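You operate a simulated robot arm through the tools that you are given. There is no shell and no other tool.

Carry out the task below with a simulated two-armed robot. There is one attempt and no reset: what you move stays moved.

JOB
Unlock the extruder, start the pump, set speed 2, then start the screws.
Fine: heat stays off; no push is refused.

It is judged by the outcome, as a careful person would: the job done as asked, and still so three seconds after it is handed in. It fails if anything else is knocked over, pushed out of place, dropped, spilled or broken.

ROBOT AND FRAMES
Two 7-joint arms with two-finger parallel grippers on one trunk that stands fixed in place. Base frame: the origin is at the foot of the trunk, x ahead of it, y to its left, z up. Lengths are in m, angles in degrees, forces in N, time in s.
The left shoulder is at [0.07, 0.163, 1.345], the right one opposite. With the tool pointing down near the work surface each hand reaches from about 0.1 to 0.8 m from the base axis, measured 20 degrees to its own side. Payload 3.43 kg a hand.
The tool frame of a hand sits at the grasp point between the pads (the TCP): z along the fingers, y along the line on which they close. The tips reach 0.034 m beyond it. Largest opening 0.128 m; finger width 0.024, thickness 0.012; the body of the gripper, 0.048 by 0.13 m, starts 0.096 m behind the TCP.
Orientation is told as [roll, pitch, yaw] about the base's x, y, z axes, in that order, counted from this pose: with the fingers straight down and closing along the base's y, the tool's x points along the base's -x, its y along +y and its z along -z.

CONTROLS
- The arms move only by the tool move_arm. It takes "left_rows", "right_rows" or both (then of equal length, played together; a hand with none holds still); each is a list of rows, each a list of 7 numbers: the turn, a rotation vector about the tool's x, y, z in degrees, then the shift along the tool's x, y, z in m, then the gripper command, from -1 (fully open) to 1 (shut), values between in proportion. In form: [[rx, ry, rz, tx, ty, tz, gripper], ...]. A call has 1 to 20 rows; each row shifts and turns the commanded pose from where the row before left it, along the tool's axes as they then stand. Each row takes 0.2 s and may step no farther than 0.05 m and 8.6 degrees from the row before; otherwise, or with a gripper value out of range, the whole call is refused. Where a pose cannot be reached the arm comes as near as it can. A force on the tool above 40 N (or 10 N above the force at the start of the call, whichever is more), or a blocked arm, ends the call early, and 0.2 s more pass. The fingers move at their own pace (about 0.153 m/s each) and stop on an object; they squeeze with about 41 N. The grip force told is the motor's: it shows also when the fingers shut on nothing. Time passes only in rows, and 0.2 s behind the last, so rows that do not move let the fingers close. The reply holds the time, the measured pose of the TCP, the force on the tool along the base axes, the opening and the grip force, in the units named above and with some noise, with the torque about the TCP (base axes, N m) and any sound that the robot's microphone picked up.
- Cameras (640 x 400 px; columns grow to the right, rows downward): "scene" is now at [0.1255, -0.0563, 1.5952]; the picture's right is [-0.60, -0.80, 0.00], its down [-0.29, 0.21, -0.93] and it looks along [0.75, -0.56, -0.36] (base axes); focal length 265 px, centre (320, 200). "left" rides on the left gripper at [0.076, 0.011, -0.16] in its tool frame; the picture's right is [-0.15, 0.99, 0.00], its down [-0.88, -0.13, -0.46] and it looks along [-0.45, -0.07, 0.89] (tool axes); focal length 234 px, centre (320, 200). "right" rides on the right gripper at [0.076, -0.011, -0.16] in its tool frame; the picture's right is [0.15, 0.99, 0.00], its down [-0.88, 0.13, -0.46] and it looks along [-0.45, 0.07, 0.89] (tool axes); focal length 234 px, centre (320, 200). There is no depth. A picture from a camera that has moved, and an enlarged one, comes with that camera's place and axes in the base frame and with its lens.
- snapshot(camera): a new picture of that camera. It takes no simulated time.
- raise_lower(by): slides the trunk up (or, below 0, down) by that many m; the arms and the scene camera ride with it, the base frame stays. It gives what a move gives, with no picture.
- head_to(pan, tilt): turns the head with the scene camera to pan (to the left, within 86 degrees either way) and tilt (down, from -29 to 69), counted from straight ahead of the robot. It gives what a move gives.
- close_up(camera, box): a new picture of the part [left, top, right, bottom] of that camera's present view, enlarged. It takes no simulated time.
- finish_job(): hands the job in; it is judged then, once.

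Places have to be worked out from the pictures, the camera data and where the tool is seen. Open the grippers and draw the arms clear of the work before you hand the job in, unless the task says otherwise.

The tools are called after "Emit:" as a command line: name --argument value ..., lists and objects as JSON in quotes. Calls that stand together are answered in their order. move_arm: Moves the arms, as the interface text tells. Its arguments: {"type":"object","properties":{"left_rows":{"type":"array","items":{"type":"array","items":{"type":"number"}}},"right_rows":{"type":"array","items":{"type":"array","items":{"type":"number"}}}},"required":[]} The other tools are called the same way: raise_lower (by) slides the trunk up or down; head_to (pan, tilt) turns the head that bears the scene camera; snapshot (camera) takes a picture; close_up (camera, box) takes an enlarged picture of a part of a camera's view; finish_job () hands the job in.

At the start:

```text
time: 0.0
left_position: [0.5523, -0.1027, 1.4798]
left_ee_rot: [-0.1, 0.0, 0.1]
left_force: [0.5, -0.1, 0.0]
left_ft_torque: [-0.01, -0.01, 0.03]
left_opening: 0.128
left_grip_force: 0.1
right_position: [0.4138, -0.4762, 1.5002]
right_ee_rot: [-0.2, 0.1, 0.0]
right_force: [0.0, 0.0, -0.4]
right_ft_torque: [0.01, -0.01, 0.01]
right_opening: 0.1277
right_grip_force: 0.0
trunk travel left (down, up): [-0.825, 0.115]
head pan, tilt: [-36.5, 20.9]
```

scene: 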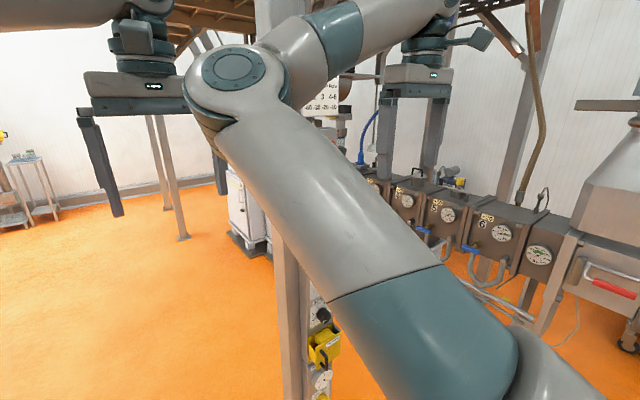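
right: 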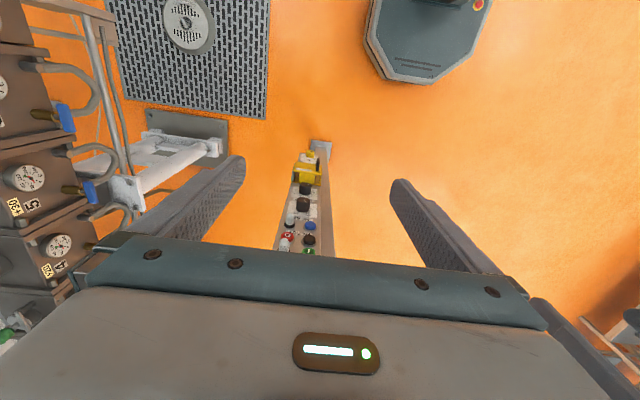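
left: 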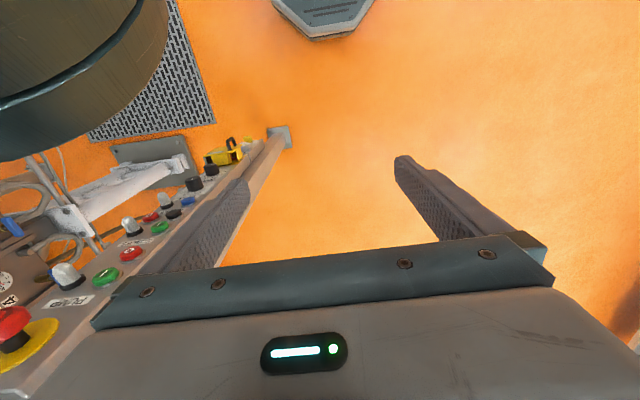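

The right arm blocks the scene camera and a control post with buttons stands between the hands. I'll look at all the views enlarged first.

Emit:
close_up --camera "right" --box '[220, 120, 400, 260]'

Emit:
close_up --camera "left" --box '[0, 110, 320, 400]'

Emit:
close_up --camera "scene" --box '[260, 260, 380, 400]'

```text
2.86 times, centred on (310, 190) of right
camera zoom: at [0.3361, -0.4859, 1.6598], right [-0.15, 0.99, 0.0], down [0.88, 0.13, 0.46], along [0.45, 0.07, -0.89], focal length 669 px, centre (349, 229)
```

zoom: 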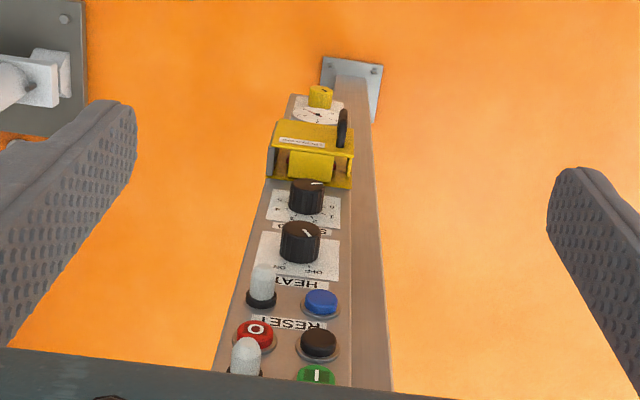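

```text
1.38 times, centred on (160, 255) of left
camera zoom: at [0.4761, -0.0909, 1.6388], right [0.14, 0.99, 0.0], down [0.88, -0.13, 0.46], along [0.45, -0.07, -0.89], focal length 323 px, centre (541, 124)
```

zoom: 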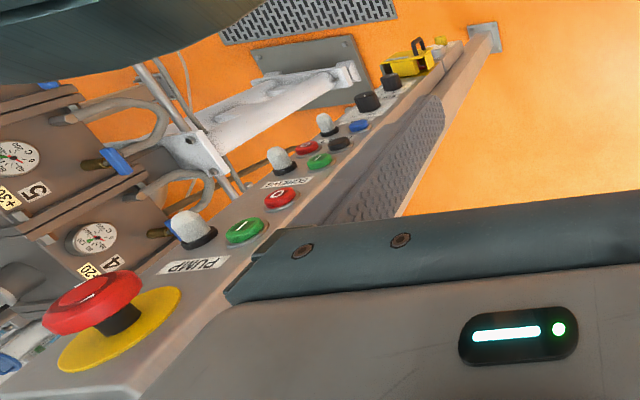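

```text
2.86 times, centred on (320, 330) of scene
camera zoom: at [0.1255, -0.0563, 1.5952], right [-0.6, -0.8, 0.0], down [-0.29, 0.21, -0.93], along [0.75, -0.56, -0.36], focal length 756 px, centre (320, -171)
```

zoom: 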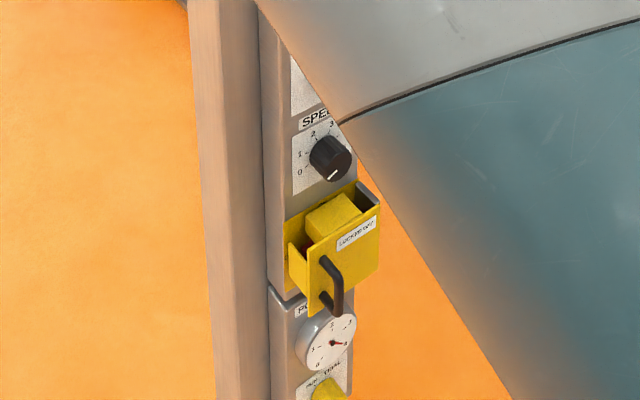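

The post stands near (0.77, -0.42) with its panel facing back and a little to the right; the SPEED knob triangulates to about (0.68, -0.49, 0.905). I draw the left hand off to the left and the right hand a bit back and right so I can see the panel.

Emit:
move_arm --left_rows '[[0, 0, 0, 0, 0.05, 0, -1], [0, 0, 0, 0, 0.05, 0, -1], [0, 0, 0, 0, 0.05, 0, -1], [0, 0, 0, 0, 0.05, 0, -1], [0, 0, 0, 0, 0.05, 0, -1], [0, 0, 0, 0, 0.05, 0, -1], [0, 0, 0, 0, 0.05, 0, -1]]' --right_rows '[[0, 0, 0, 0, -0.05, 0, 1], [0, 0, 0, 0, -0.05, 0, 1], [0, 0, 0, 0.0, -0.05, 0, 1], [0, 0, 0, 0.05, 0, 0, 1], [0, 0, 0, 0.03, 0, 0.03, 1], [0, 0, 0, 0, 0, 0.05, 1], [0, 0, 0, 0, 0, 0.05, 1]]'

Emit:
snapshot --camera "scene"

Emit:
snapshot --camera "right"

```text
time: 1.6
left_position: [0.5499, 0.2496, 1.4793]
left_ee_rot: [-0.2, 0.0, 0.0]
left_force: [-0.9, 0.8, -0.8]
left_ft_torque: [-0.02, 0.01, -0.01]
left_opening: 0.128
left_grip_force: 0.0
right_position: [0.3297, -0.6277, 1.3734]
right_ee_rot: [-0.2, 0.0, 0.0]
right_force: [-0.3, -0.1, -0.8]
right_ft_torque: [0.01, 0.0, 0.0]
right_opening: 0.0001
right_grip_force: 32.4
trunk travel left (down, up): [-0.825, 0.115]
head pan, tilt: [-36.5, 20.9]
```

```text
taken
camera scene: at [0.1253, -0.0543, 1.5955], right [-0.6, -0.8, 0.0], down [-0.29, 0.21, -0.93], along [0.75, -0.56, -0.36], focal length 265 px, centre (320, 200)
```

scene: 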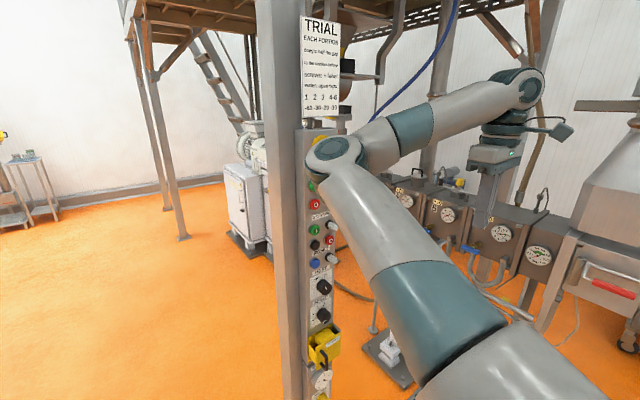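

```text
taken
camera right: at [0.2521, -0.6389, 1.5327], right [-0.15, 0.99, 0.0], down [0.88, 0.13, 0.46], along [0.45, 0.06, -0.89], focal length 234 px, centre (320, 200)
```

right: 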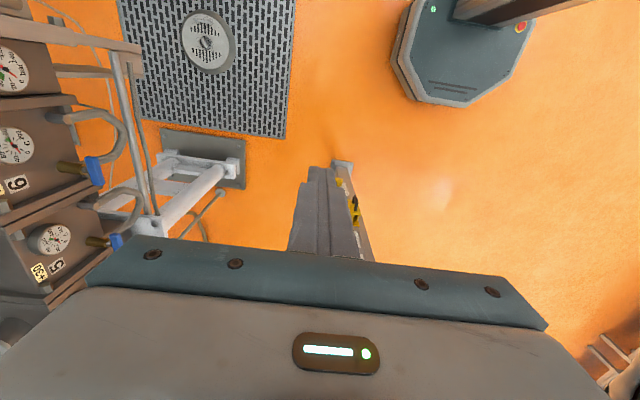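

There is a notice on the post; I enlarge it and the panel.

Emit:
close_up --camera "scene" --box '[290, 10, 350, 125]'

Emit:
close_up --camera "scene" --box '[270, 120, 370, 200]'

Emit:
close_up --camera "scene" --box '[280, 190, 380, 260]'

Emit:
close_up --camera "scene" --box '[260, 250, 380, 330]'

Emit:
close_up --camera "scene" --box '[260, 320, 380, 400]'

```text
3.48 times, centred on (320, 68) of scene
camera zoom: at [0.1253, -0.0543, 1.5955], right [-0.6, -0.8, 0.0], down [-0.29, 0.21, -0.93], along [0.75, -0.56, -0.36], focal length 921 px, centre (320, 661)
```

zoom: 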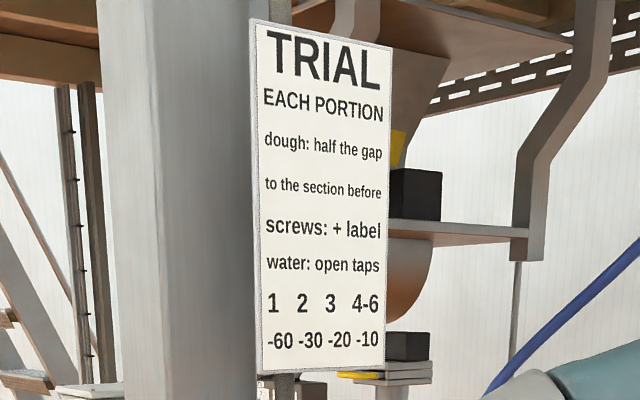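

```text
5.00 times, centred on (320, 160) of scene
camera zoom: at [0.1253, -0.0543, 1.5955], right [-0.6, -0.8, 0.0], down [-0.29, 0.21, -0.93], along [0.75, -0.56, -0.36], focal length 1323 px, centre (320, 400)
```

zoom: 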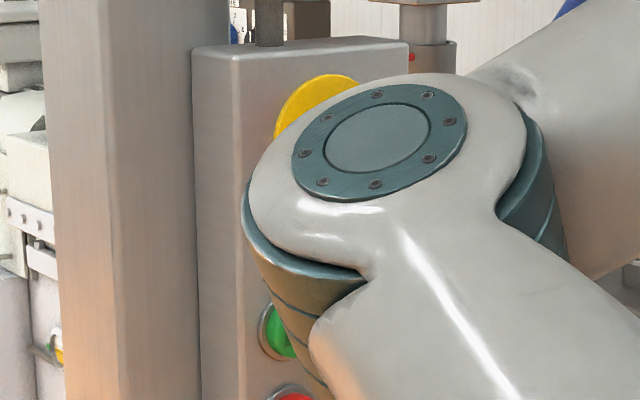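

```text
5.71 times, centred on (330, 225) of scene
camera zoom: at [0.1253, -0.0543, 1.5955], right [-0.6, -0.8, 0.0], down [-0.29, 0.21, -0.93], along [0.75, -0.56, -0.36], focal length 1512 px, centre (263, 57)
```

zoom: 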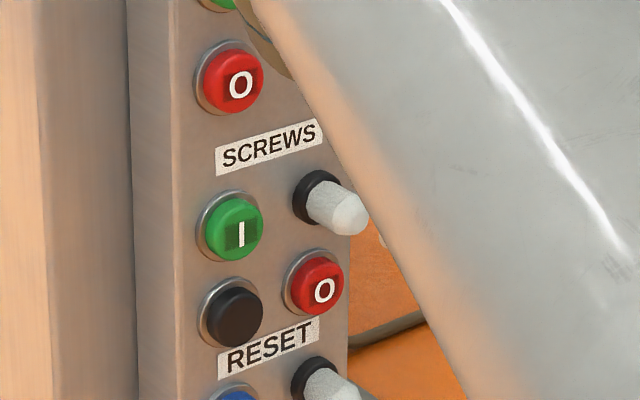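

```text
5.00 times, centred on (320, 290) of scene
camera zoom: at [0.1253, -0.0543, 1.5955], right [-0.6, -0.8, 0.0], down [-0.29, 0.21, -0.93], along [0.75, -0.56, -0.36], focal length 1323 px, centre (320, -250)
```

zoom: 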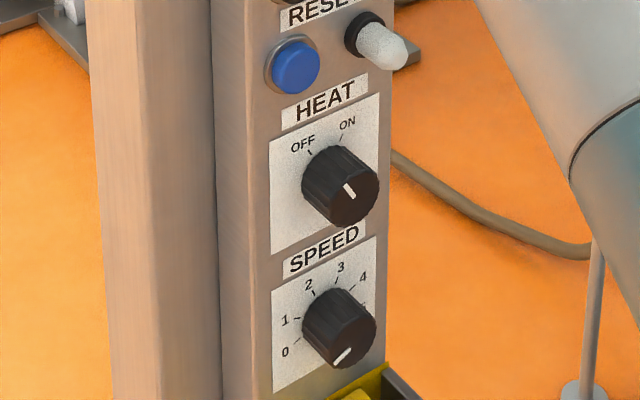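

```text
5.00 times, centred on (320, 360) of scene
camera zoom: at [0.1253, -0.0543, 1.5955], right [-0.6, -0.8, 0.0], down [-0.29, 0.21, -0.93], along [0.75, -0.56, -0.36], focal length 1323 px, centre (320, -600)
```

zoom: 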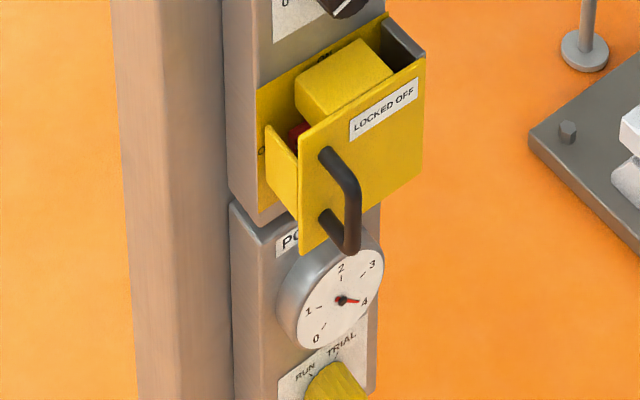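

The panel faces straight back (normal about -x) at x≈0.70, y≈-0.43 to -0.55, from z≈0.7 to 1.3. I turn the right hand so that its fingers point forward.

Emit:
move_arm --right_rows '[[0, -8.2, 0, 0, 0, 0, 1], [0, -8.2, 0, 0, 0, 0, 1], [0, -8.2, 0, 0, 0, 0, 1], [0, -8.2, 0, 0, 0, 0, 1], [0, -8.2, 0, 0, 0, 0, 1], [0, -8.2, 0, 0, 0, 0, 1], [0, -8.2, 0, 0, 0, 0, 1], [0, -8.2, 0, 0, 0, 0, 1], [0, -8.2, 0, 0, 0, 0, 1], [0, -8.2, 0, 0, 0, 0, 1], [0, -8, 0, 0, 0, 0, 1]]'

Emit:
snapshot --camera "scene"

Emit:
snapshot --camera "right"

```text
time: 4.0
left_position: [0.5484, 0.2468, 1.4805]
left_ee_rot: [0.1, 0.0, 0.1]
left_force: [1.0, -0.8, 0.6]
left_ft_torque: [0.02, -0.07, -0.04]
left_opening: 0.1278
left_grip_force: 0.2
right_position: [0.3313, -0.6273, 1.3708]
right_ee_rot: [-163.1, -89.8, 163.0]
right_force: [-0.3, 0.0, -0.5]
right_ft_torque: [-0.01, 0.0, 0.05]
right_opening: 0.0
right_grip_force: 33.1
trunk travel left (down, up): [-0.825, 0.115]
head pan, tilt: [-36.5, 20.9]
```

```text
taken
camera scene: at [0.1236, -0.0579, 1.5954], right [-0.6, -0.8, 0.0], down [-0.29, 0.21, -0.93], along [0.75, -0.56, -0.36], focal length 265 px, centre (320, 200)
```

scene: 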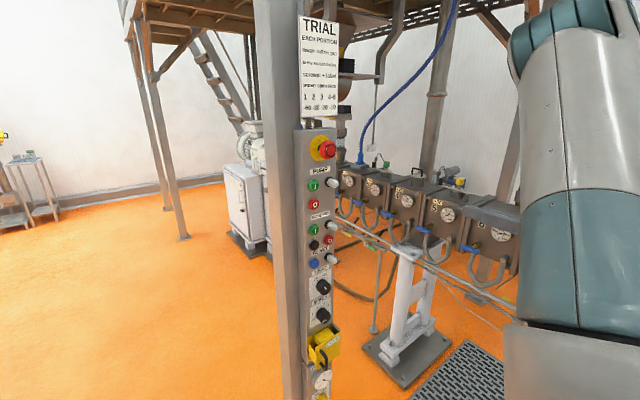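

```text
taken
camera right: at [0.1704, -0.6378, 1.2936], right [0.0, 0.99, -0.15], down [-0.46, 0.13, 0.88], along [0.89, 0.07, 0.45], focal length 234 px, centre (320, 200)
```

right: 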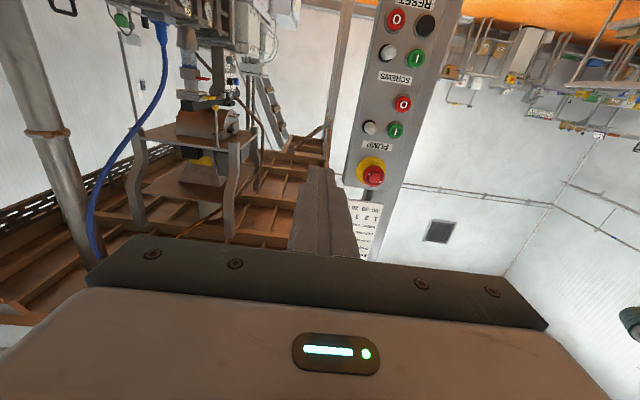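

Now the panel is in full view. I enlarge its parts.

Emit:
close_up --camera "scene" --box '[260, 120, 380, 200]'

Emit:
close_up --camera "scene" --box '[260, 195, 380, 275]'

Emit:
close_up --camera "scene" --box '[290, 268, 350, 328]'

Emit:
close_up --camera "scene" --box '[290, 320, 350, 400]'

Emit:
head_to --pan -36.5 --tilt 45

Emit:
snapshot --camera "scene"

```text
5.00 times, centred on (320, 160) of scene
camera zoom: at [0.1236, -0.0579, 1.5954], right [-0.6, -0.8, 0.0], down [-0.29, 0.21, -0.93], along [0.75, -0.56, -0.36], focal length 1323 px, centre (320, 400)
```

zoom: 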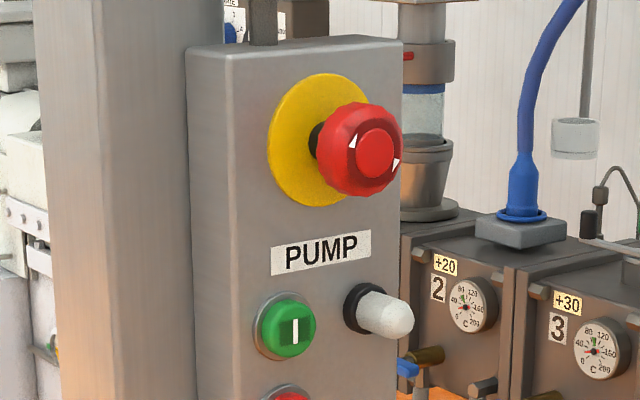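

```text
5.00 times, centred on (320, 235) of scene
camera zoom: at [0.1236, -0.0579, 1.5954], right [-0.6, -0.8, 0.0], down [-0.29, 0.21, -0.93], along [0.75, -0.56, -0.36], focal length 1323 px, centre (320, 25)
```

zoom: 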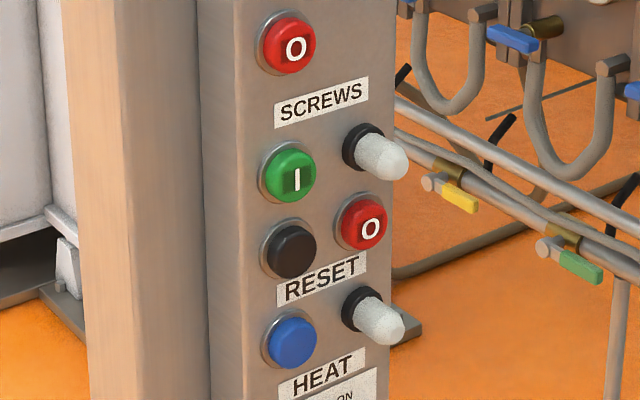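

```text
6.67 times, centred on (320, 298) of scene
camera zoom: at [0.1236, -0.0579, 1.5954], right [-0.6, -0.8, 0.0], down [-0.29, 0.21, -0.93], along [0.75, -0.56, -0.36], focal length 1765 px, centre (320, -453)
```

zoom: 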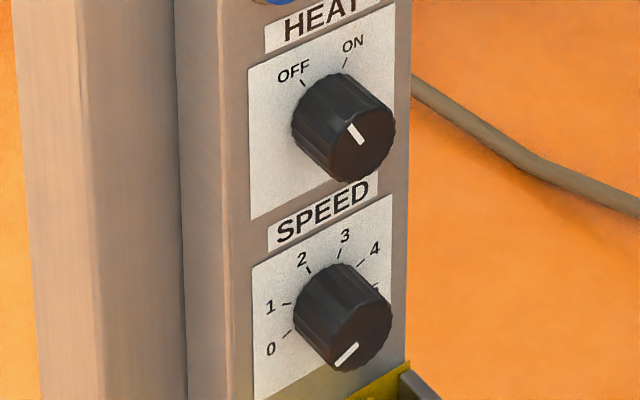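

```text
5.00 times, centred on (320, 360) of scene
camera zoom: at [0.1236, -0.0579, 1.5954], right [-0.6, -0.8, 0.0], down [-0.29, 0.21, -0.93], along [0.75, -0.56, -0.36], focal length 1323 px, centre (320, -600)
```

zoom: 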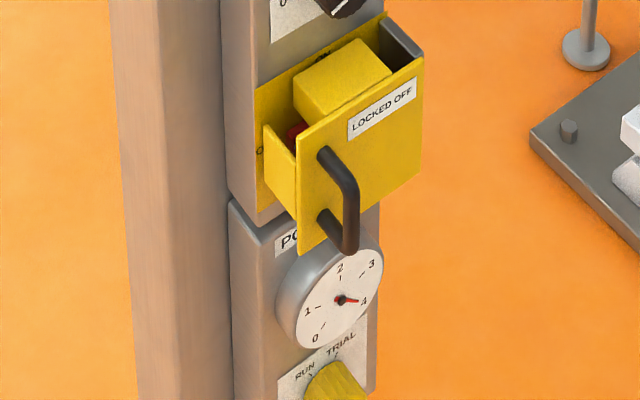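

```text
time: 4.9
left_position: [0.5504, 0.2509, 1.4808]
left_ee_rot: [-0.1, 0.1, 0.1]
left_force: [-0.9, 0.3, -0.5]
left_ft_torque: [-0.03, 0.03, 0.01]
left_opening: 0.1279
left_grip_force: 0.0
right_position: [0.3338, -0.6241, 1.3705]
right_ee_rot: [-70.5, -89.9, 70.5]
right_force: [0.9, -0.1, -0.1]
right_ft_torque: [0.0, 0.01, 0.02]
right_opening: 0.0001
right_grip_force: 32.4
trunk travel left (down, up): [-0.825, 0.115]
head pan, tilt: [-36.5, 45.0]
```

```text
taken
camera scene: at [0.1166, -0.0488, 1.5581], right [-0.59, -0.8, 0.0], down [-0.57, 0.42, -0.71], along [0.57, -0.42, -0.71], focal length 265 px, centre (320, 200)
```

scene: 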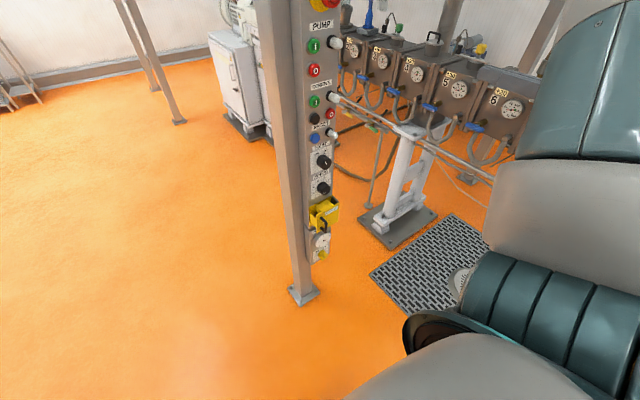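

Before lowering the trunk, I check what stands to the right of the robot.

Emit:
head_to --pan -80 --tilt 35

Emit:
snapshot --camera "scene"

Emit:
head_to --pan 10 --tilt 45

Emit:
snapshot --camera "scene"

```text
time: 6.0
left_position: [0.5495, 0.2503, 1.48]
left_ee_rot: [-0.1, -0.2, 0.0]
left_force: [0.2, 0.7, -0.9]
left_ft_torque: [-0.01, 0.01, 0.0]
left_opening: 0.128
left_grip_force: 0.1
right_position: [0.3311, -0.6249, 1.3704]
right_ee_rot: [-72.3, -89.9, 72.4]
right_force: [0.3, -0.1, 0.0]
right_ft_torque: [0.01, -0.02, -0.01]
right_opening: 0.0
right_grip_force: 32.8
trunk travel left (down, up): [-0.825, 0.115]
head pan, tilt: [-80.0, 35.0]
```

```text
taken
camera scene: at [0.0661, -0.0876, 1.5729], right [-0.98, -0.17, 0.0], down [-0.1, 0.56, -0.82], along [0.14, -0.81, -0.57], focal length 265 px, centre (320, 200)
```

scene: 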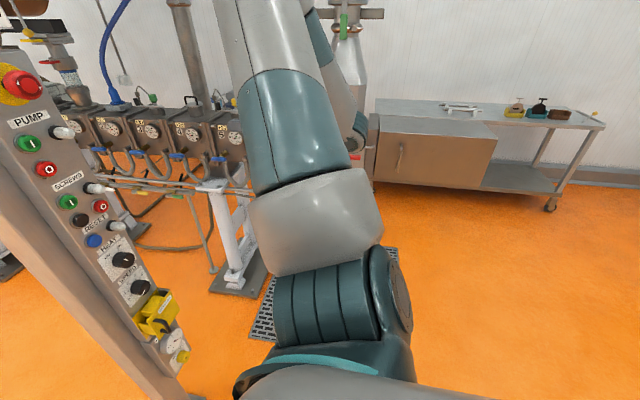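

```text
time: 7.6
left_position: [0.5489, 0.2493, 1.4791]
left_ee_rot: [-0.2, 0.0, 0.1]
left_force: [-0.5, 0.1, -0.1]
left_ft_torque: [-0.02, -0.01, 0.03]
left_opening: 0.1279
left_grip_force: 0.0
right_position: [0.3318, -0.6253, 1.3712]
right_ee_rot: [-74.4, -89.8, 74.4]
right_force: [-0.3, -0.5, 0.4]
right_ft_torque: [0.0, -0.01, 0.02]
right_opening: 0.0002
right_grip_force: 32.9
trunk travel left (down, up): [-0.825, 0.115]
head pan, tilt: [10.0, 45.0]
```

```text
taken
camera scene: at [0.1308, 0.0132, 1.5581], right [0.17, -0.98, 0.0], down [-0.7, -0.12, -0.71], along [0.7, 0.12, -0.71], focal length 265 px, centre (320, 200)
```

scene: 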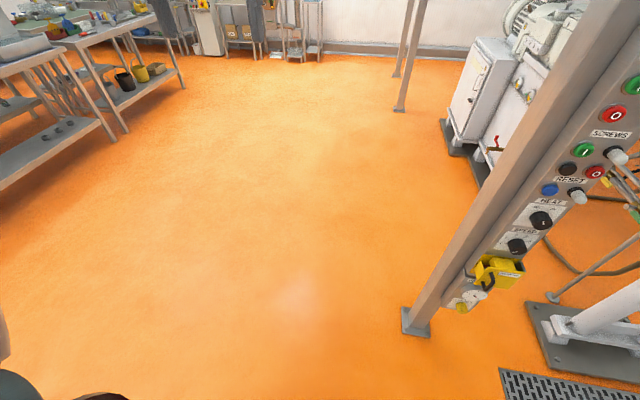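

The surroundings are clear, so I lower the trunk 0.4 m and look at the panel again.

Emit:
raise_lower --by -0.4

Emit:
head_to --pan -38 --tilt 25

Emit:
snapshot --camera "scene"

Emit:
snapshot --camera "right"

```text
time: 11.5
left_position: [0.5493, 0.2495, 1.0808]
left_ee_rot: [-0.1, -0.1, 0.1]
left_force: [0.2, 0.3, 0.5]
left_ft_torque: [-0.02, -0.02, 0.01]
left_opening: 0.1282
left_grip_force: 0.1
right_position: [0.3324, -0.625, 0.97]
right_ee_rot: [-103.8, -89.9, 103.8]
right_force: [-0.7, -0.4, 0.1]
right_ft_torque: [-0.06, 0.0, -0.02]
right_opening: 0.0
right_grip_force: 33.1
trunk travel left (down, up): [-0.425, 0.515]
head pan, tilt: [10.0, 45.0]
```

```text
time: 12.6
left_position: [0.5503, 0.2495, 1.0798]
left_ee_rot: [-0.1, -0.1, 0.2]
left_force: [-0.7, 0.4, 0.7]
left_ft_torque: [0.04, 0.03, 0.01]
left_opening: 0.1279
left_grip_force: 0.0
right_position: [0.3321, -0.6256, 0.9706]
right_ee_rot: [-102.6, -89.9, 102.7]
right_force: [0.1, 0.9, -0.2]
right_ft_torque: [0.0, 0.02, -0.01]
right_opening: 0.0001
right_grip_force: 32.8
trunk travel left (down, up): [-0.425, 0.515]
head pan, tilt: [-38.0, 25.0]
```

```text
taken
camera scene: at [0.1233, -0.0575, 1.1886], right [-0.61, -0.79, 0.0], down [-0.33, 0.26, -0.91], along [0.71, -0.56, -0.42], focal length 265 px, centre (320, 200)
```

scene: 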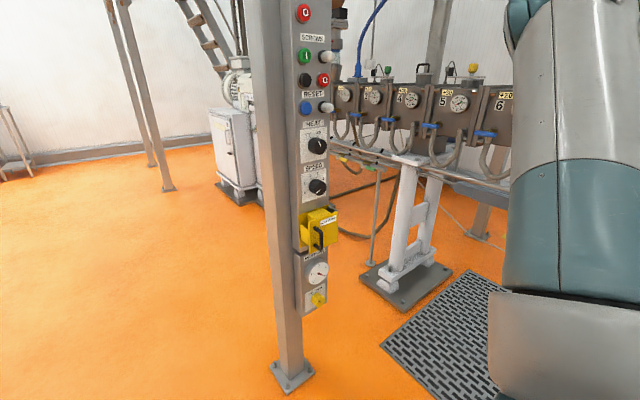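

```text
taken
camera right: at [0.1715, -0.6366, 0.8943], right [0.0, 0.99, -0.15], down [-0.46, 0.13, 0.88], along [0.89, 0.07, 0.45], focal length 234 px, centre (320, 200)
```

right: 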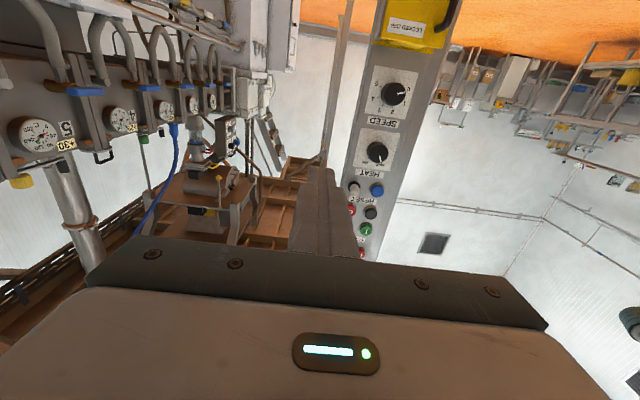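

Emit:
close_up --camera "scene" --box '[280, 190, 360, 320]'

Emit:
close_up --camera "scene" --box '[285, 115, 345, 205]'

Emit:
close_up --camera "right" --box '[330, 0, 470, 90]'

Emit:
close_up --camera "right" --box '[320, 50, 440, 125]'

```text
3.08 times, centred on (320, 255) of scene
camera zoom: at [0.1233, -0.0575, 1.1886], right [-0.61, -0.79, 0.0], down [-0.33, 0.26, -0.91], along [0.71, -0.56, -0.42], focal length 814 px, centre (320, 31)
```

zoom: 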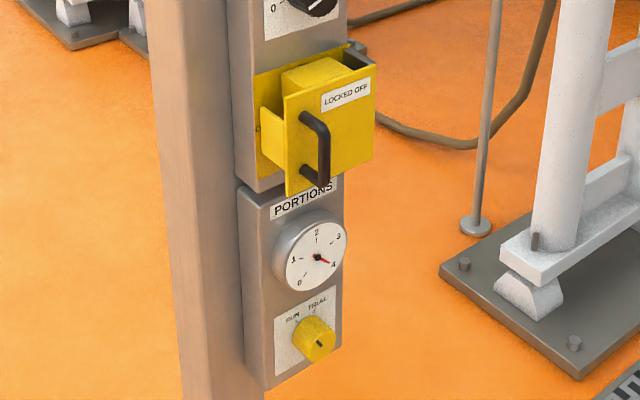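

```text
4.44 times, centred on (315, 160) of scene
camera zoom: at [0.1233, -0.0575, 1.1886], right [-0.61, -0.79, 0.0], down [-0.33, 0.26, -0.91], along [0.71, -0.56, -0.42], focal length 1176 px, centre (342, 378)
```

zoom: 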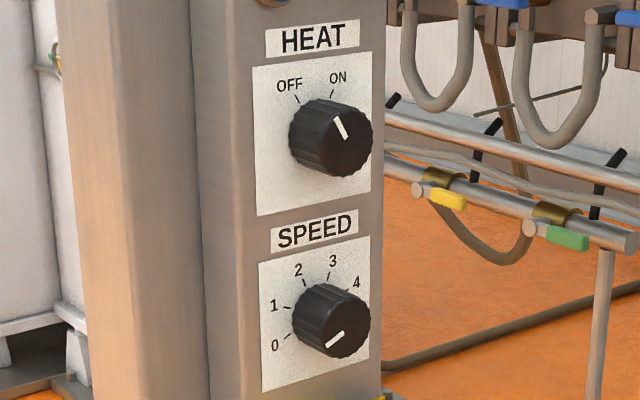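

```text
4.44 times, centred on (400, 45) of right
camera zoom: at [0.1715, -0.6366, 0.8943], right [0.0, 0.99, -0.15], down [-0.46, 0.13, 0.88], along [0.89, 0.07, 0.45], focal length 1041 px, centre (-36, 889)
```

zoom: 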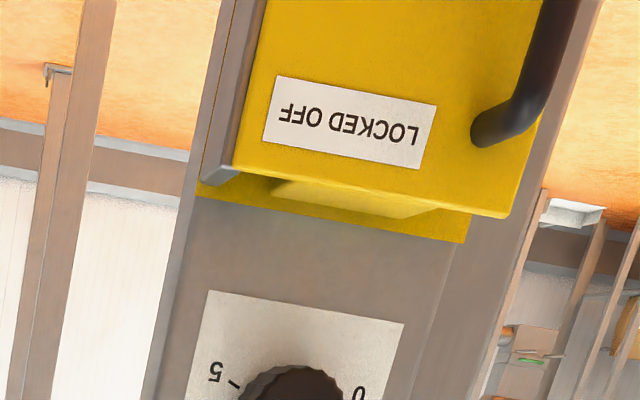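

```text
5.33 times, centred on (380, 88) of right
camera zoom: at [0.1715, -0.6366, 0.8943], right [0.0, 0.99, -0.15], down [-0.46, 0.13, 0.88], along [0.89, 0.07, 0.45], focal length 1249 px, centre (0, 800)
```

zoom: 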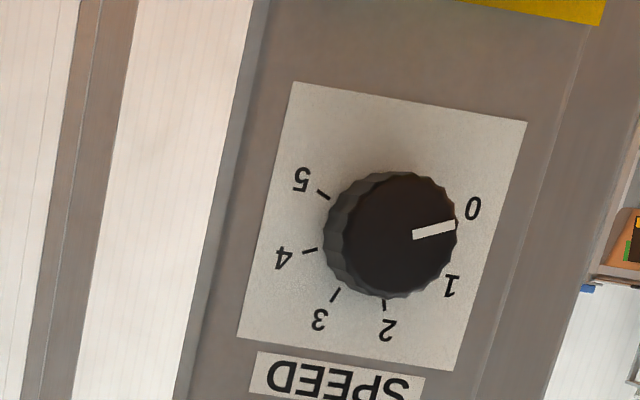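

SPEED stands at 0 (mark about -112° from top), ticks about 45° apart, so "2" is about 90° clockwise. Now I study the lockout box more closely.

Emit:
close_up --camera "scene" --box '[290, 195, 350, 255]'

Emit:
move_arm --right_rows '[[0, 0, 0, 0.0, 0.02, 0.0, -1], [0, 0, 0, 0.03, 0.04, 0.0, -1], [0, 0, 0, 0.04, 0.04, 0.0, -1], [0, 0, 0, 0.04, 0.03, 0.0, -1], [0, 0, 0, 0.04, 0, 0.0, -1]]'

Emit:
snapshot --camera "right"

Emit:
snapshot --camera "scene"

```text
6.67 times, centred on (320, 225) of scene
camera zoom: at [0.1233, -0.0575, 1.1886], right [-0.61, -0.79, 0.0], down [-0.33, 0.26, -0.91], along [0.71, -0.56, -0.42], focal length 1765 px, centre (320, 33)
```

zoom: 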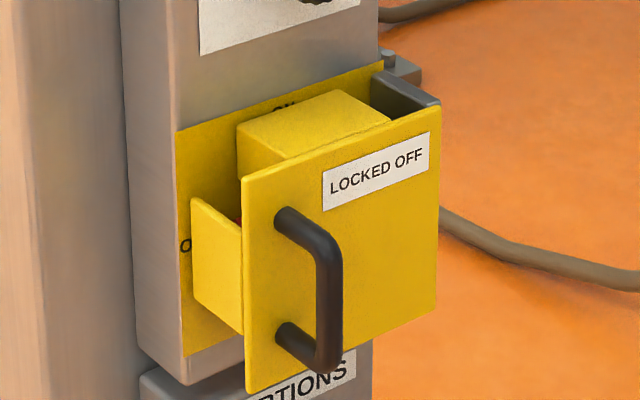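

```text
refused: row 3 steps farther than a row can; nothing moved
```

```text
taken
camera right: at [0.1715, -0.6366, 0.8943], right [0.0, 0.99, -0.15], down [-0.46, 0.13, 0.88], along [0.89, 0.07, 0.45], focal length 234 px, centre (320, 200)
```

right: 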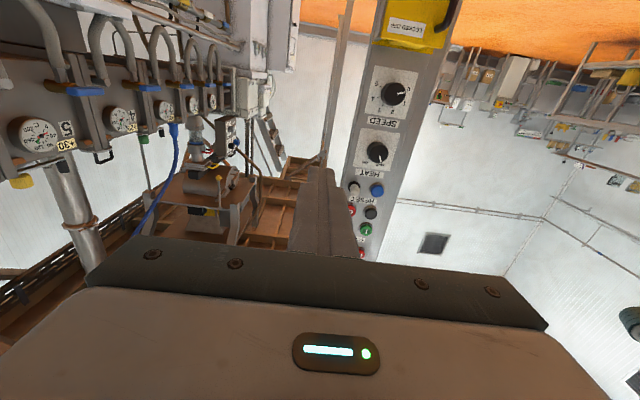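

```text
taken
camera scene: at [0.1233, -0.0575, 1.1886], right [-0.61, -0.79, 0.0], down [-0.33, 0.26, -0.91], along [0.71, -0.56, -0.42], focal length 265 px, centre (320, 200)
```

scene: 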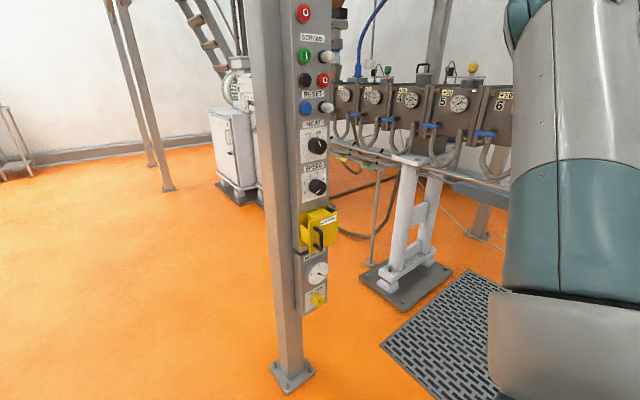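

The guard is a hinged door: front plate at x≈0.652, vertical handle bar at about (0.62, -0.455, 0.76), pin at about (0.70, -0.556) on its right. Behind it is an isolator with OFF at left and ON on top. I bring the right hand, open, in front of the handle.

Emit:
move_arm --right_rows '[[0, 0, 0, 0.0298, 0.0244, 0.02, -1], [0, 0, 0, 0.0298, 0.0244, 0.02, -1], [0, 0, 0, 0.0298, 0.0244, 0.02, -1], [0, 0, 0, 0.0298, 0.0244, 0.02, -1], [0, 0, 0, 0.0298, 0.0244, 0.02, -1], [0, 0, 0, 0.0298, 0.0244, 0.02, -1], [0, 0, 0, 0.0298, 0.0244, 0.02, -1]]'

Emit:
snapshot --camera "right"

Emit:
snapshot --camera "scene"

```text
time: 14.2
left_position: [0.5498, 0.2505, 1.0799]
left_ee_rot: [-0.2, 0.0, 0.1]
left_force: [0.6, 0.3, -0.2]
left_ft_torque: [-0.01, -0.02, 0.0]
left_opening: 0.1281
left_grip_force: 0.0
right_position: [0.4627, -0.466, 0.7811]
right_ee_rot: [-55.6, -89.8, 55.8]
right_force: [-0.9, -0.2, -0.2]
right_ft_torque: [0.03, -0.02, -0.02]
right_opening: 0.1279
right_grip_force: 0.0
right hand out of reach, approached as far as the arm can: row 7
trunk travel left (down, up): [-0.425, 0.515]
head pan, tilt: [-38.0, 25.0]
```

```text
taken
camera right: at [0.3006, -0.4788, 0.7048], right [0.0, 0.99, -0.15], down [-0.45, 0.13, 0.88], along [0.89, 0.07, 0.45], focal length 234 px, centre (320, 200)
```

right: 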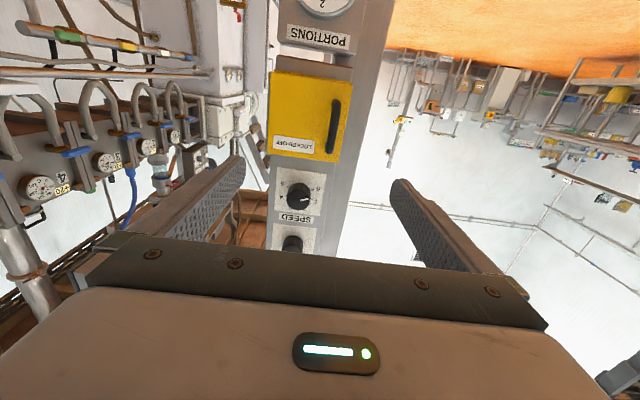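

```text
taken
camera scene: at [0.1233, -0.057, 1.1887], right [-0.62, -0.79, 0.0], down [-0.33, 0.26, -0.91], along [0.71, -0.56, -0.42], focal length 265 px, centre (320, 200)
```

scene: 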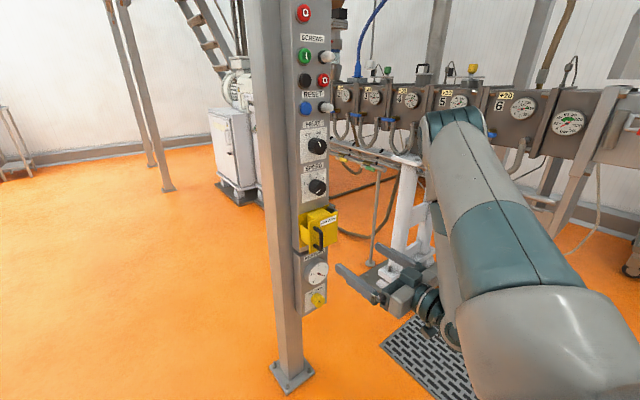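

The arm was too folded at the last row; I move forward first, then lower and left the small rest. Measured now (0.463, -0.466, 0.781).

Emit:
move_arm --right_rows '[[0, 0, 0, 0, 0, 0.03, -1], [0, 0, 0, 0.006, 0.004, 0.02, -1], [0, 0, 0, 0.006, 0.004, 0.01, -1], [0, 0, 0, 0.006, 0.003, 0, -1]]'

Emit:
snapshot --camera "right"

Emit:
close_up --camera "scene" --box '[280, 190, 440, 310]'

```text
time: 15.2
left_position: [0.5494, 0.2491, 1.0802]
left_ee_rot: [0.0, 0.1, 0.2]
left_force: [-0.5, -0.7, 0.6]
left_ft_torque: [0.02, 0.0, 0.03]
left_opening: 0.1278
left_grip_force: 0.0
right_position: [0.5184, -0.4794, 0.7832]
right_ee_rot: [-25.7, -89.8, 25.8]
right_force: [0.1, 0.6, -0.4]
right_ft_torque: [0.0, 0.01, 0.0]
right_opening: 0.1279
right_grip_force: 0.0
right hand out of reach, approached as far as the arm can: row 1, 2, 3, 4
trunk travel left (down, up): [-0.425, 0.515]
head pan, tilt: [-38.0, 25.0]
```

```text
taken
camera right: at [0.357, -0.4917, 0.7082], right [0.0, 0.99, -0.15], down [-0.45, 0.13, 0.88], along [0.89, 0.07, 0.45], focal length 234 px, centre (320, 200)
```

right: 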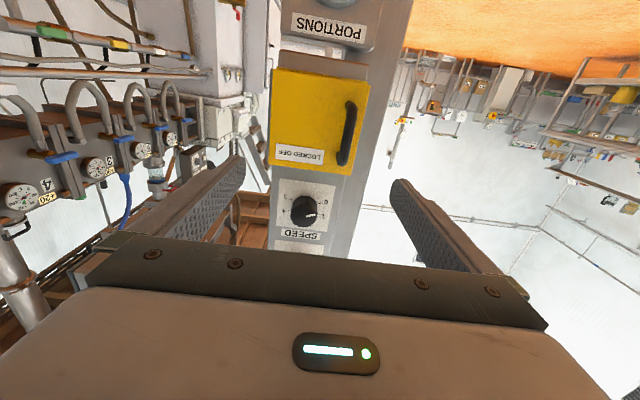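

```text
3.33 times, centred on (360, 250) of scene
camera zoom: at [0.123, -0.0579, 1.1887], right [-0.62, -0.79, 0.0], down [-0.33, 0.26, -0.91], along [0.71, -0.56, -0.42], focal length 882 px, centre (187, 33)
```

zoom: 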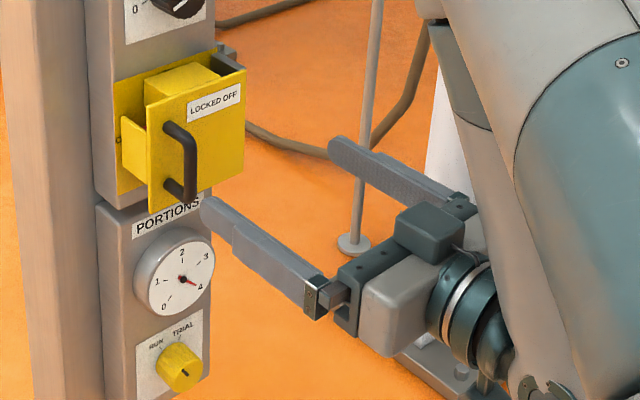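

The arm is at a joint limit this far below its shoulder, so I lower the trunk 0.2 m more and lift the hand back to handle height.

Emit:
raise_lower --by -0.2

Emit:
move_arm --right_rows '[[0, 0, 0, -0.045, 0, 0, -1], [0, 0, 0, -0.045, 0, 0, -1], [0, 0, 0, -0.045, 0, 0, -1], [0, 0, 0, -0.03, 0.01, 0, -1], [0, 0, 0, 0, 0.01, 0, -1]]'

Emit:
snapshot --camera "right"

Emit:
snapshot --camera "scene"

```text
time: 17.4
left_position: [0.5489, 0.2493, 0.8795]
left_ee_rot: [-0.2, 0.0, 0.2]
left_force: [0.7, 0.0, 0.1]
left_ft_torque: [0.01, -0.02, -0.03]
left_opening: 0.1281
left_grip_force: 0.1
right_position: [0.5189, -0.478, 0.5842]
right_ee_rot: [-29.2, -89.7, 29.3]
right_force: [-0.7, -0.2, -0.2]
right_ft_torque: [0.0, 0.0, -0.03]
right_opening: 0.128
right_grip_force: 0.1
trunk travel left (down, up): [-0.225, 0.715]
head pan, tilt: [-38.0, 25.0]
```

```text
time: 18.6
left_position: [0.55, 0.2489, 0.8787]
left_ee_rot: [0.0, 0.0, 0.1]
left_force: [0.0, -0.9, 0.9]
left_ft_torque: [-0.01, -0.01, -0.01]
left_opening: 0.1279
left_grip_force: 0.0
right_position: [0.5215, -0.4637, 0.7504]
right_ee_rot: [-17.9, -89.7, 18.3]
right_force: [-0.3, 0.0, -0.3]
right_ft_torque: [0.0, -0.01, 0.05]
right_opening: 0.128
right_grip_force: 0.1
right hand out of reach, approached as far as the arm can: row 5
trunk travel left (down, up): [-0.225, 0.715]
head pan, tilt: [-38.0, 25.0]
```

```text
taken
camera right: at [0.3614, -0.4751, 0.6747], right [-0.01, 0.99, -0.15], down [-0.45, 0.13, 0.88], along [0.89, 0.07, 0.45], focal length 234 px, centre (320, 200)
```

right: 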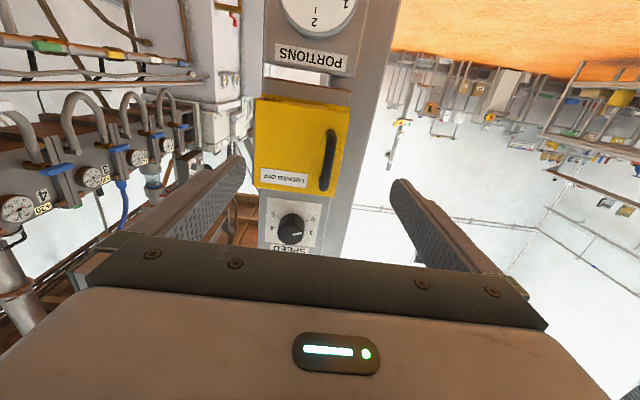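

```text
taken
camera scene: at [0.1233, -0.0577, 0.9886], right [-0.62, -0.79, 0.0], down [-0.33, 0.26, -0.91], along [0.71, -0.56, -0.42], focal length 265 px, centre (320, 200)
```

scene: 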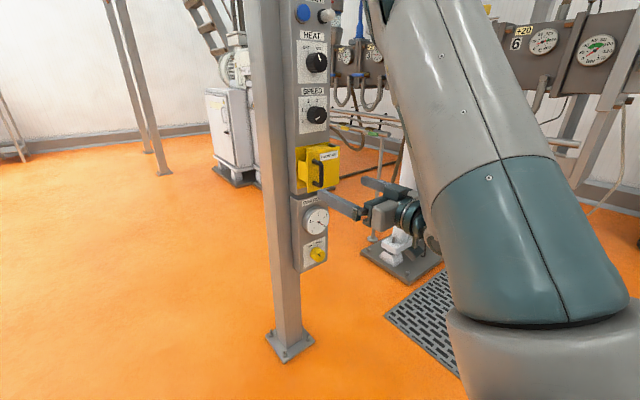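

Going further left is limited by the wrist. Yawing the hand about 15° to the left both eases this and suits the door's swing; I do that and see where the hand ends up.

Emit:
move_arm --right_rows '[[-5, 0, 0, 0, 0, 0.0, -0.2], [-5, 0, 0, 0, 0, 0.0, -0.2], [-5, 0, 0, -0.006, 0, 0.01, -0.2], [0, 0, 0, -0.006, 0, 0.02, -0.2]]'

```text
time: 19.6
left_position: [0.549, 0.2495, 0.8795]
left_ee_rot: [0.0, 0.0, 0.2]
left_force: [-0.1, 0.1, 0.2]
left_ft_torque: [-0.03, 0.02, 0.0]
left_opening: 0.1279
left_grip_force: 0.1
right_position: [0.5517, -0.4553, 0.7613]
right_ee_rot: [-10.3, -89.9, 25.5]
right_force: [-0.7, -0.5, -1.1]
right_ft_torque: [-0.01, 0.01, 0.0]
right_opening: 0.0769
right_grip_force: 0.0
trunk travel left (down, up): [-0.225, 0.715]
head pan, tilt: [-38.0, 25.0]
```

Now reachable: hand at (0.552, -0.455, 0.761) with 15° yaw. I check the alignment with the bar before advancing.

Emit:
snapshot --camera "right"

Emit:
close_up --camera "scene" --box '[280, 130, 400, 230]'

```text
taken
camera right: at [0.3989, -0.5082, 0.6852], right [-0.26, 0.95, -0.15], down [-0.47, 0.01, 0.88], along [0.84, 0.3, 0.45], focal length 234 px, centre (320, 200)
```

right: 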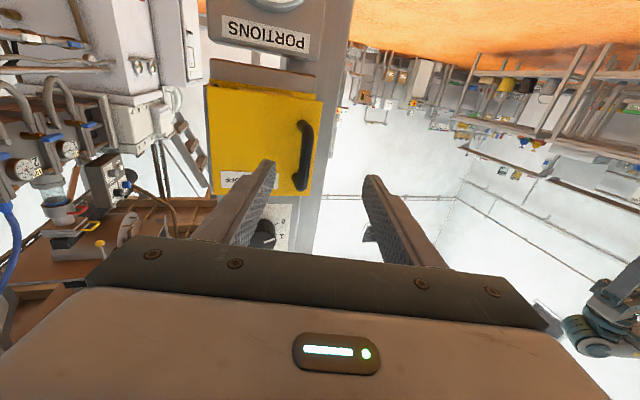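

```text
4.00 times, centred on (340, 180) of scene
camera zoom: at [0.1234, -0.0572, 0.9886], right [-0.62, -0.79, 0.0], down [-0.33, 0.26, -0.91], along [0.71, -0.56, -0.42], focal length 1059 px, centre (240, 280)
```

zoom: 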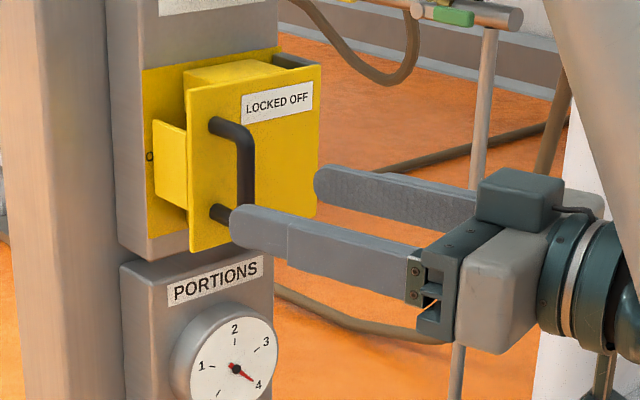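

The right camera puts the bar at (0.62, -0.453, 0.757), agreeing with my estimate. I narrow the opening a bit and advance to straddle it.

Emit:
move_arm --right_rows '[[0, 0, 0, 0, -0.008, 0.01, 0.2], [0, 0, 0, 0, -0.007, 0.015, 0.2], [0, 0, 0, 0, 0, 0.015, 0.2], [0, 0, 0, 0, 0, 0.008, 0.2]]'

Emit:
snapshot --camera "right"

Emit:
close_up --camera "scene" --box '[280, 130, 400, 230]'

```text
time: 20.6
left_position: [0.5495, 0.2498, 0.8797]
left_ee_rot: [-0.1, 0.0, 0.1]
left_force: [-0.2, -0.3, 0.1]
left_ft_torque: [-0.02, 0.01, -0.04]
left_opening: 0.1281
left_grip_force: 0.0
right_position: [0.6025, -0.4595, 0.7603]
right_ee_rot: [-10.7, -89.8, 25.8]
right_force: [-0.4, 0.0, 0.8]
right_ft_torque: [-0.04, 0.02, -0.01]
right_opening: 0.0513
right_grip_force: 0.0
trunk travel left (down, up): [-0.225, 0.715]
head pan, tilt: [-38.0, 25.0]
```

```text
taken
camera right: at [0.4488, -0.5126, 0.6842], right [-0.26, 0.95, -0.15], down [-0.47, 0.01, 0.88], along [0.84, 0.3, 0.45], focal length 234 px, centre (320, 200)
```

right: 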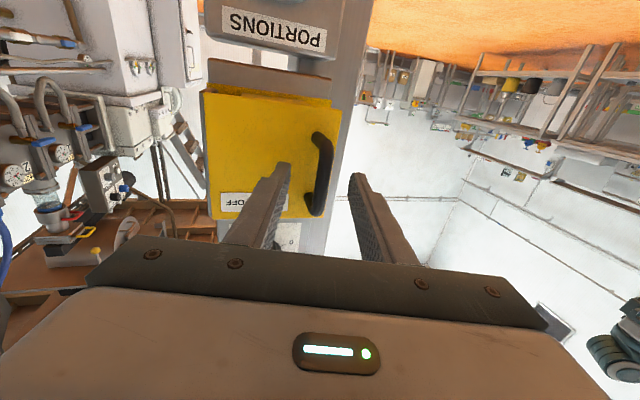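

```text
4.00 times, centred on (340, 180) of scene
camera zoom: at [0.1233, -0.0575, 0.9887], right [-0.62, -0.79, 0.0], down [-0.33, 0.26, -0.91], along [0.71, -0.56, -0.42], focal length 1059 px, centre (240, 280)
```

zoom: 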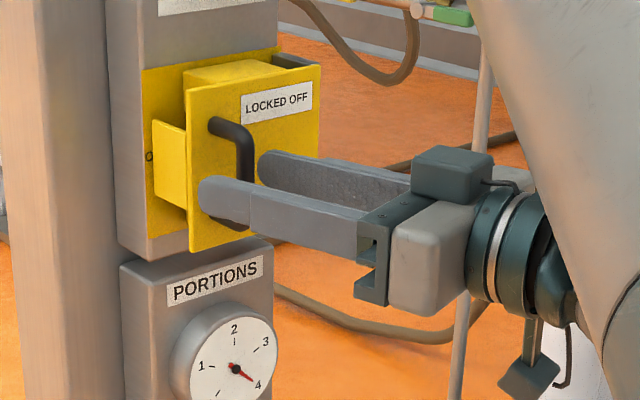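

The bar is between the fingers. I close the grip on it.

Emit:
move_arm --right_rows '[[0, 0, 0, -0.004, 0, 0, 0.2], [0, 0, 0, 0, 0, 0, 1], [0, 0, 0, 0, 0, 0, 1], [0, 0, 0, 0, 0, 0, 1]]'

Emit:
close_up --camera "scene" --box '[280, 130, 400, 230]'

```text
time: 21.6
left_position: [0.5483, 0.2507, 0.8805]
left_ee_rot: [-0.1, -0.1, 0.1]
left_force: [-0.1, -0.5, -0.5]
left_ft_torque: [0.01, -0.03, 0.01]
left_opening: 0.1282
left_grip_force: 0.0
right_position: [0.6028, -0.4579, 0.7654]
right_ee_rot: [-4.2, -89.7, 19.6]
right_force: [-9.7, 14.8, -5.7]
right_ft_torque: [0.4, -0.2, 0.43]
right_opening: 0.0113
right_grip_force: 44.6
trunk travel left (down, up): [-0.225, 0.715]
head pan, tilt: [-38.0, 25.0]
```

```text
4.00 times, centred on (340, 180) of scene
camera zoom: at [0.1226, -0.0564, 0.9887], right [-0.62, -0.79, 0.0], down [-0.33, 0.26, -0.91], along [0.71, -0.56, -0.42], focal length 1059 px, centre (240, 280)
```

zoom: 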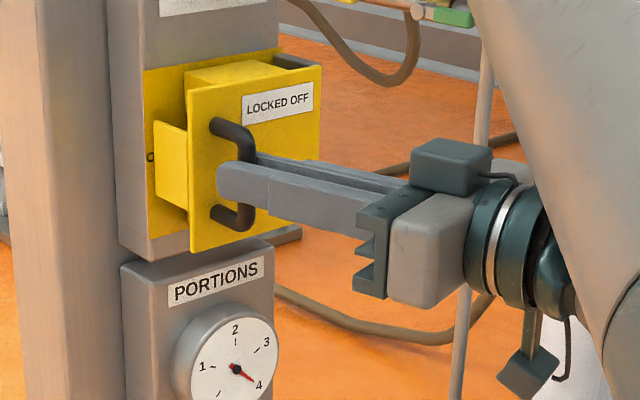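

Gripped (opening 11 mm). Now I swing the door on its arc about the pin at about (0.70, -0.556), 15° first to check the force.

Emit:
move_arm --right_rows '[[-5, 0, 0, 0, -0.0064, -0.0102, 1], [-5, 0, 0, 0, -0.0064, -0.0102, 1], [-5, 0, 0, 0, -0.0064, -0.0102, 1]]'

Emit:
close_up --camera "scene" --box '[280, 130, 400, 230]'

```text
time: 22.4
left_position: [0.5488, 0.2484, 0.8805]
left_ee_rot: [-0.1, -0.1, 0.2]
left_force: [-0.4, 0.3, 0.7]
left_ft_torque: [0.05, 0.01, 0.04]
left_opening: 0.1278
left_grip_force: 0.0
right_position: [0.5803, -0.4889, 0.7637]
right_ee_rot: [1.6, -89.6, 28.5]
right_force: [-16.8, 10.8, -12.6]
right_ft_torque: [0.21, 0.06, 0.28]
right_opening: 0.0112
right_grip_force: 44.5
trunk travel left (down, up): [-0.225, 0.715]
head pan, tilt: [-38.0, 25.0]
```

```text
4.00 times, centred on (340, 180) of scene
camera zoom: at [0.1226, -0.0576, 0.9887], right [-0.62, -0.79, 0.0], down [-0.33, 0.26, -0.91], along [0.71, -0.56, -0.42], focal length 1059 px, centre (240, 280)
```

zoom: 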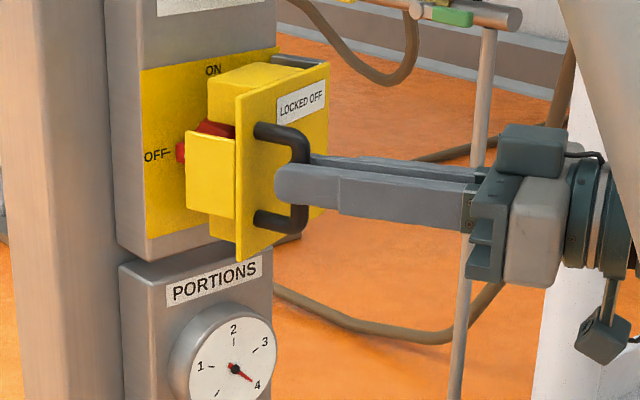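

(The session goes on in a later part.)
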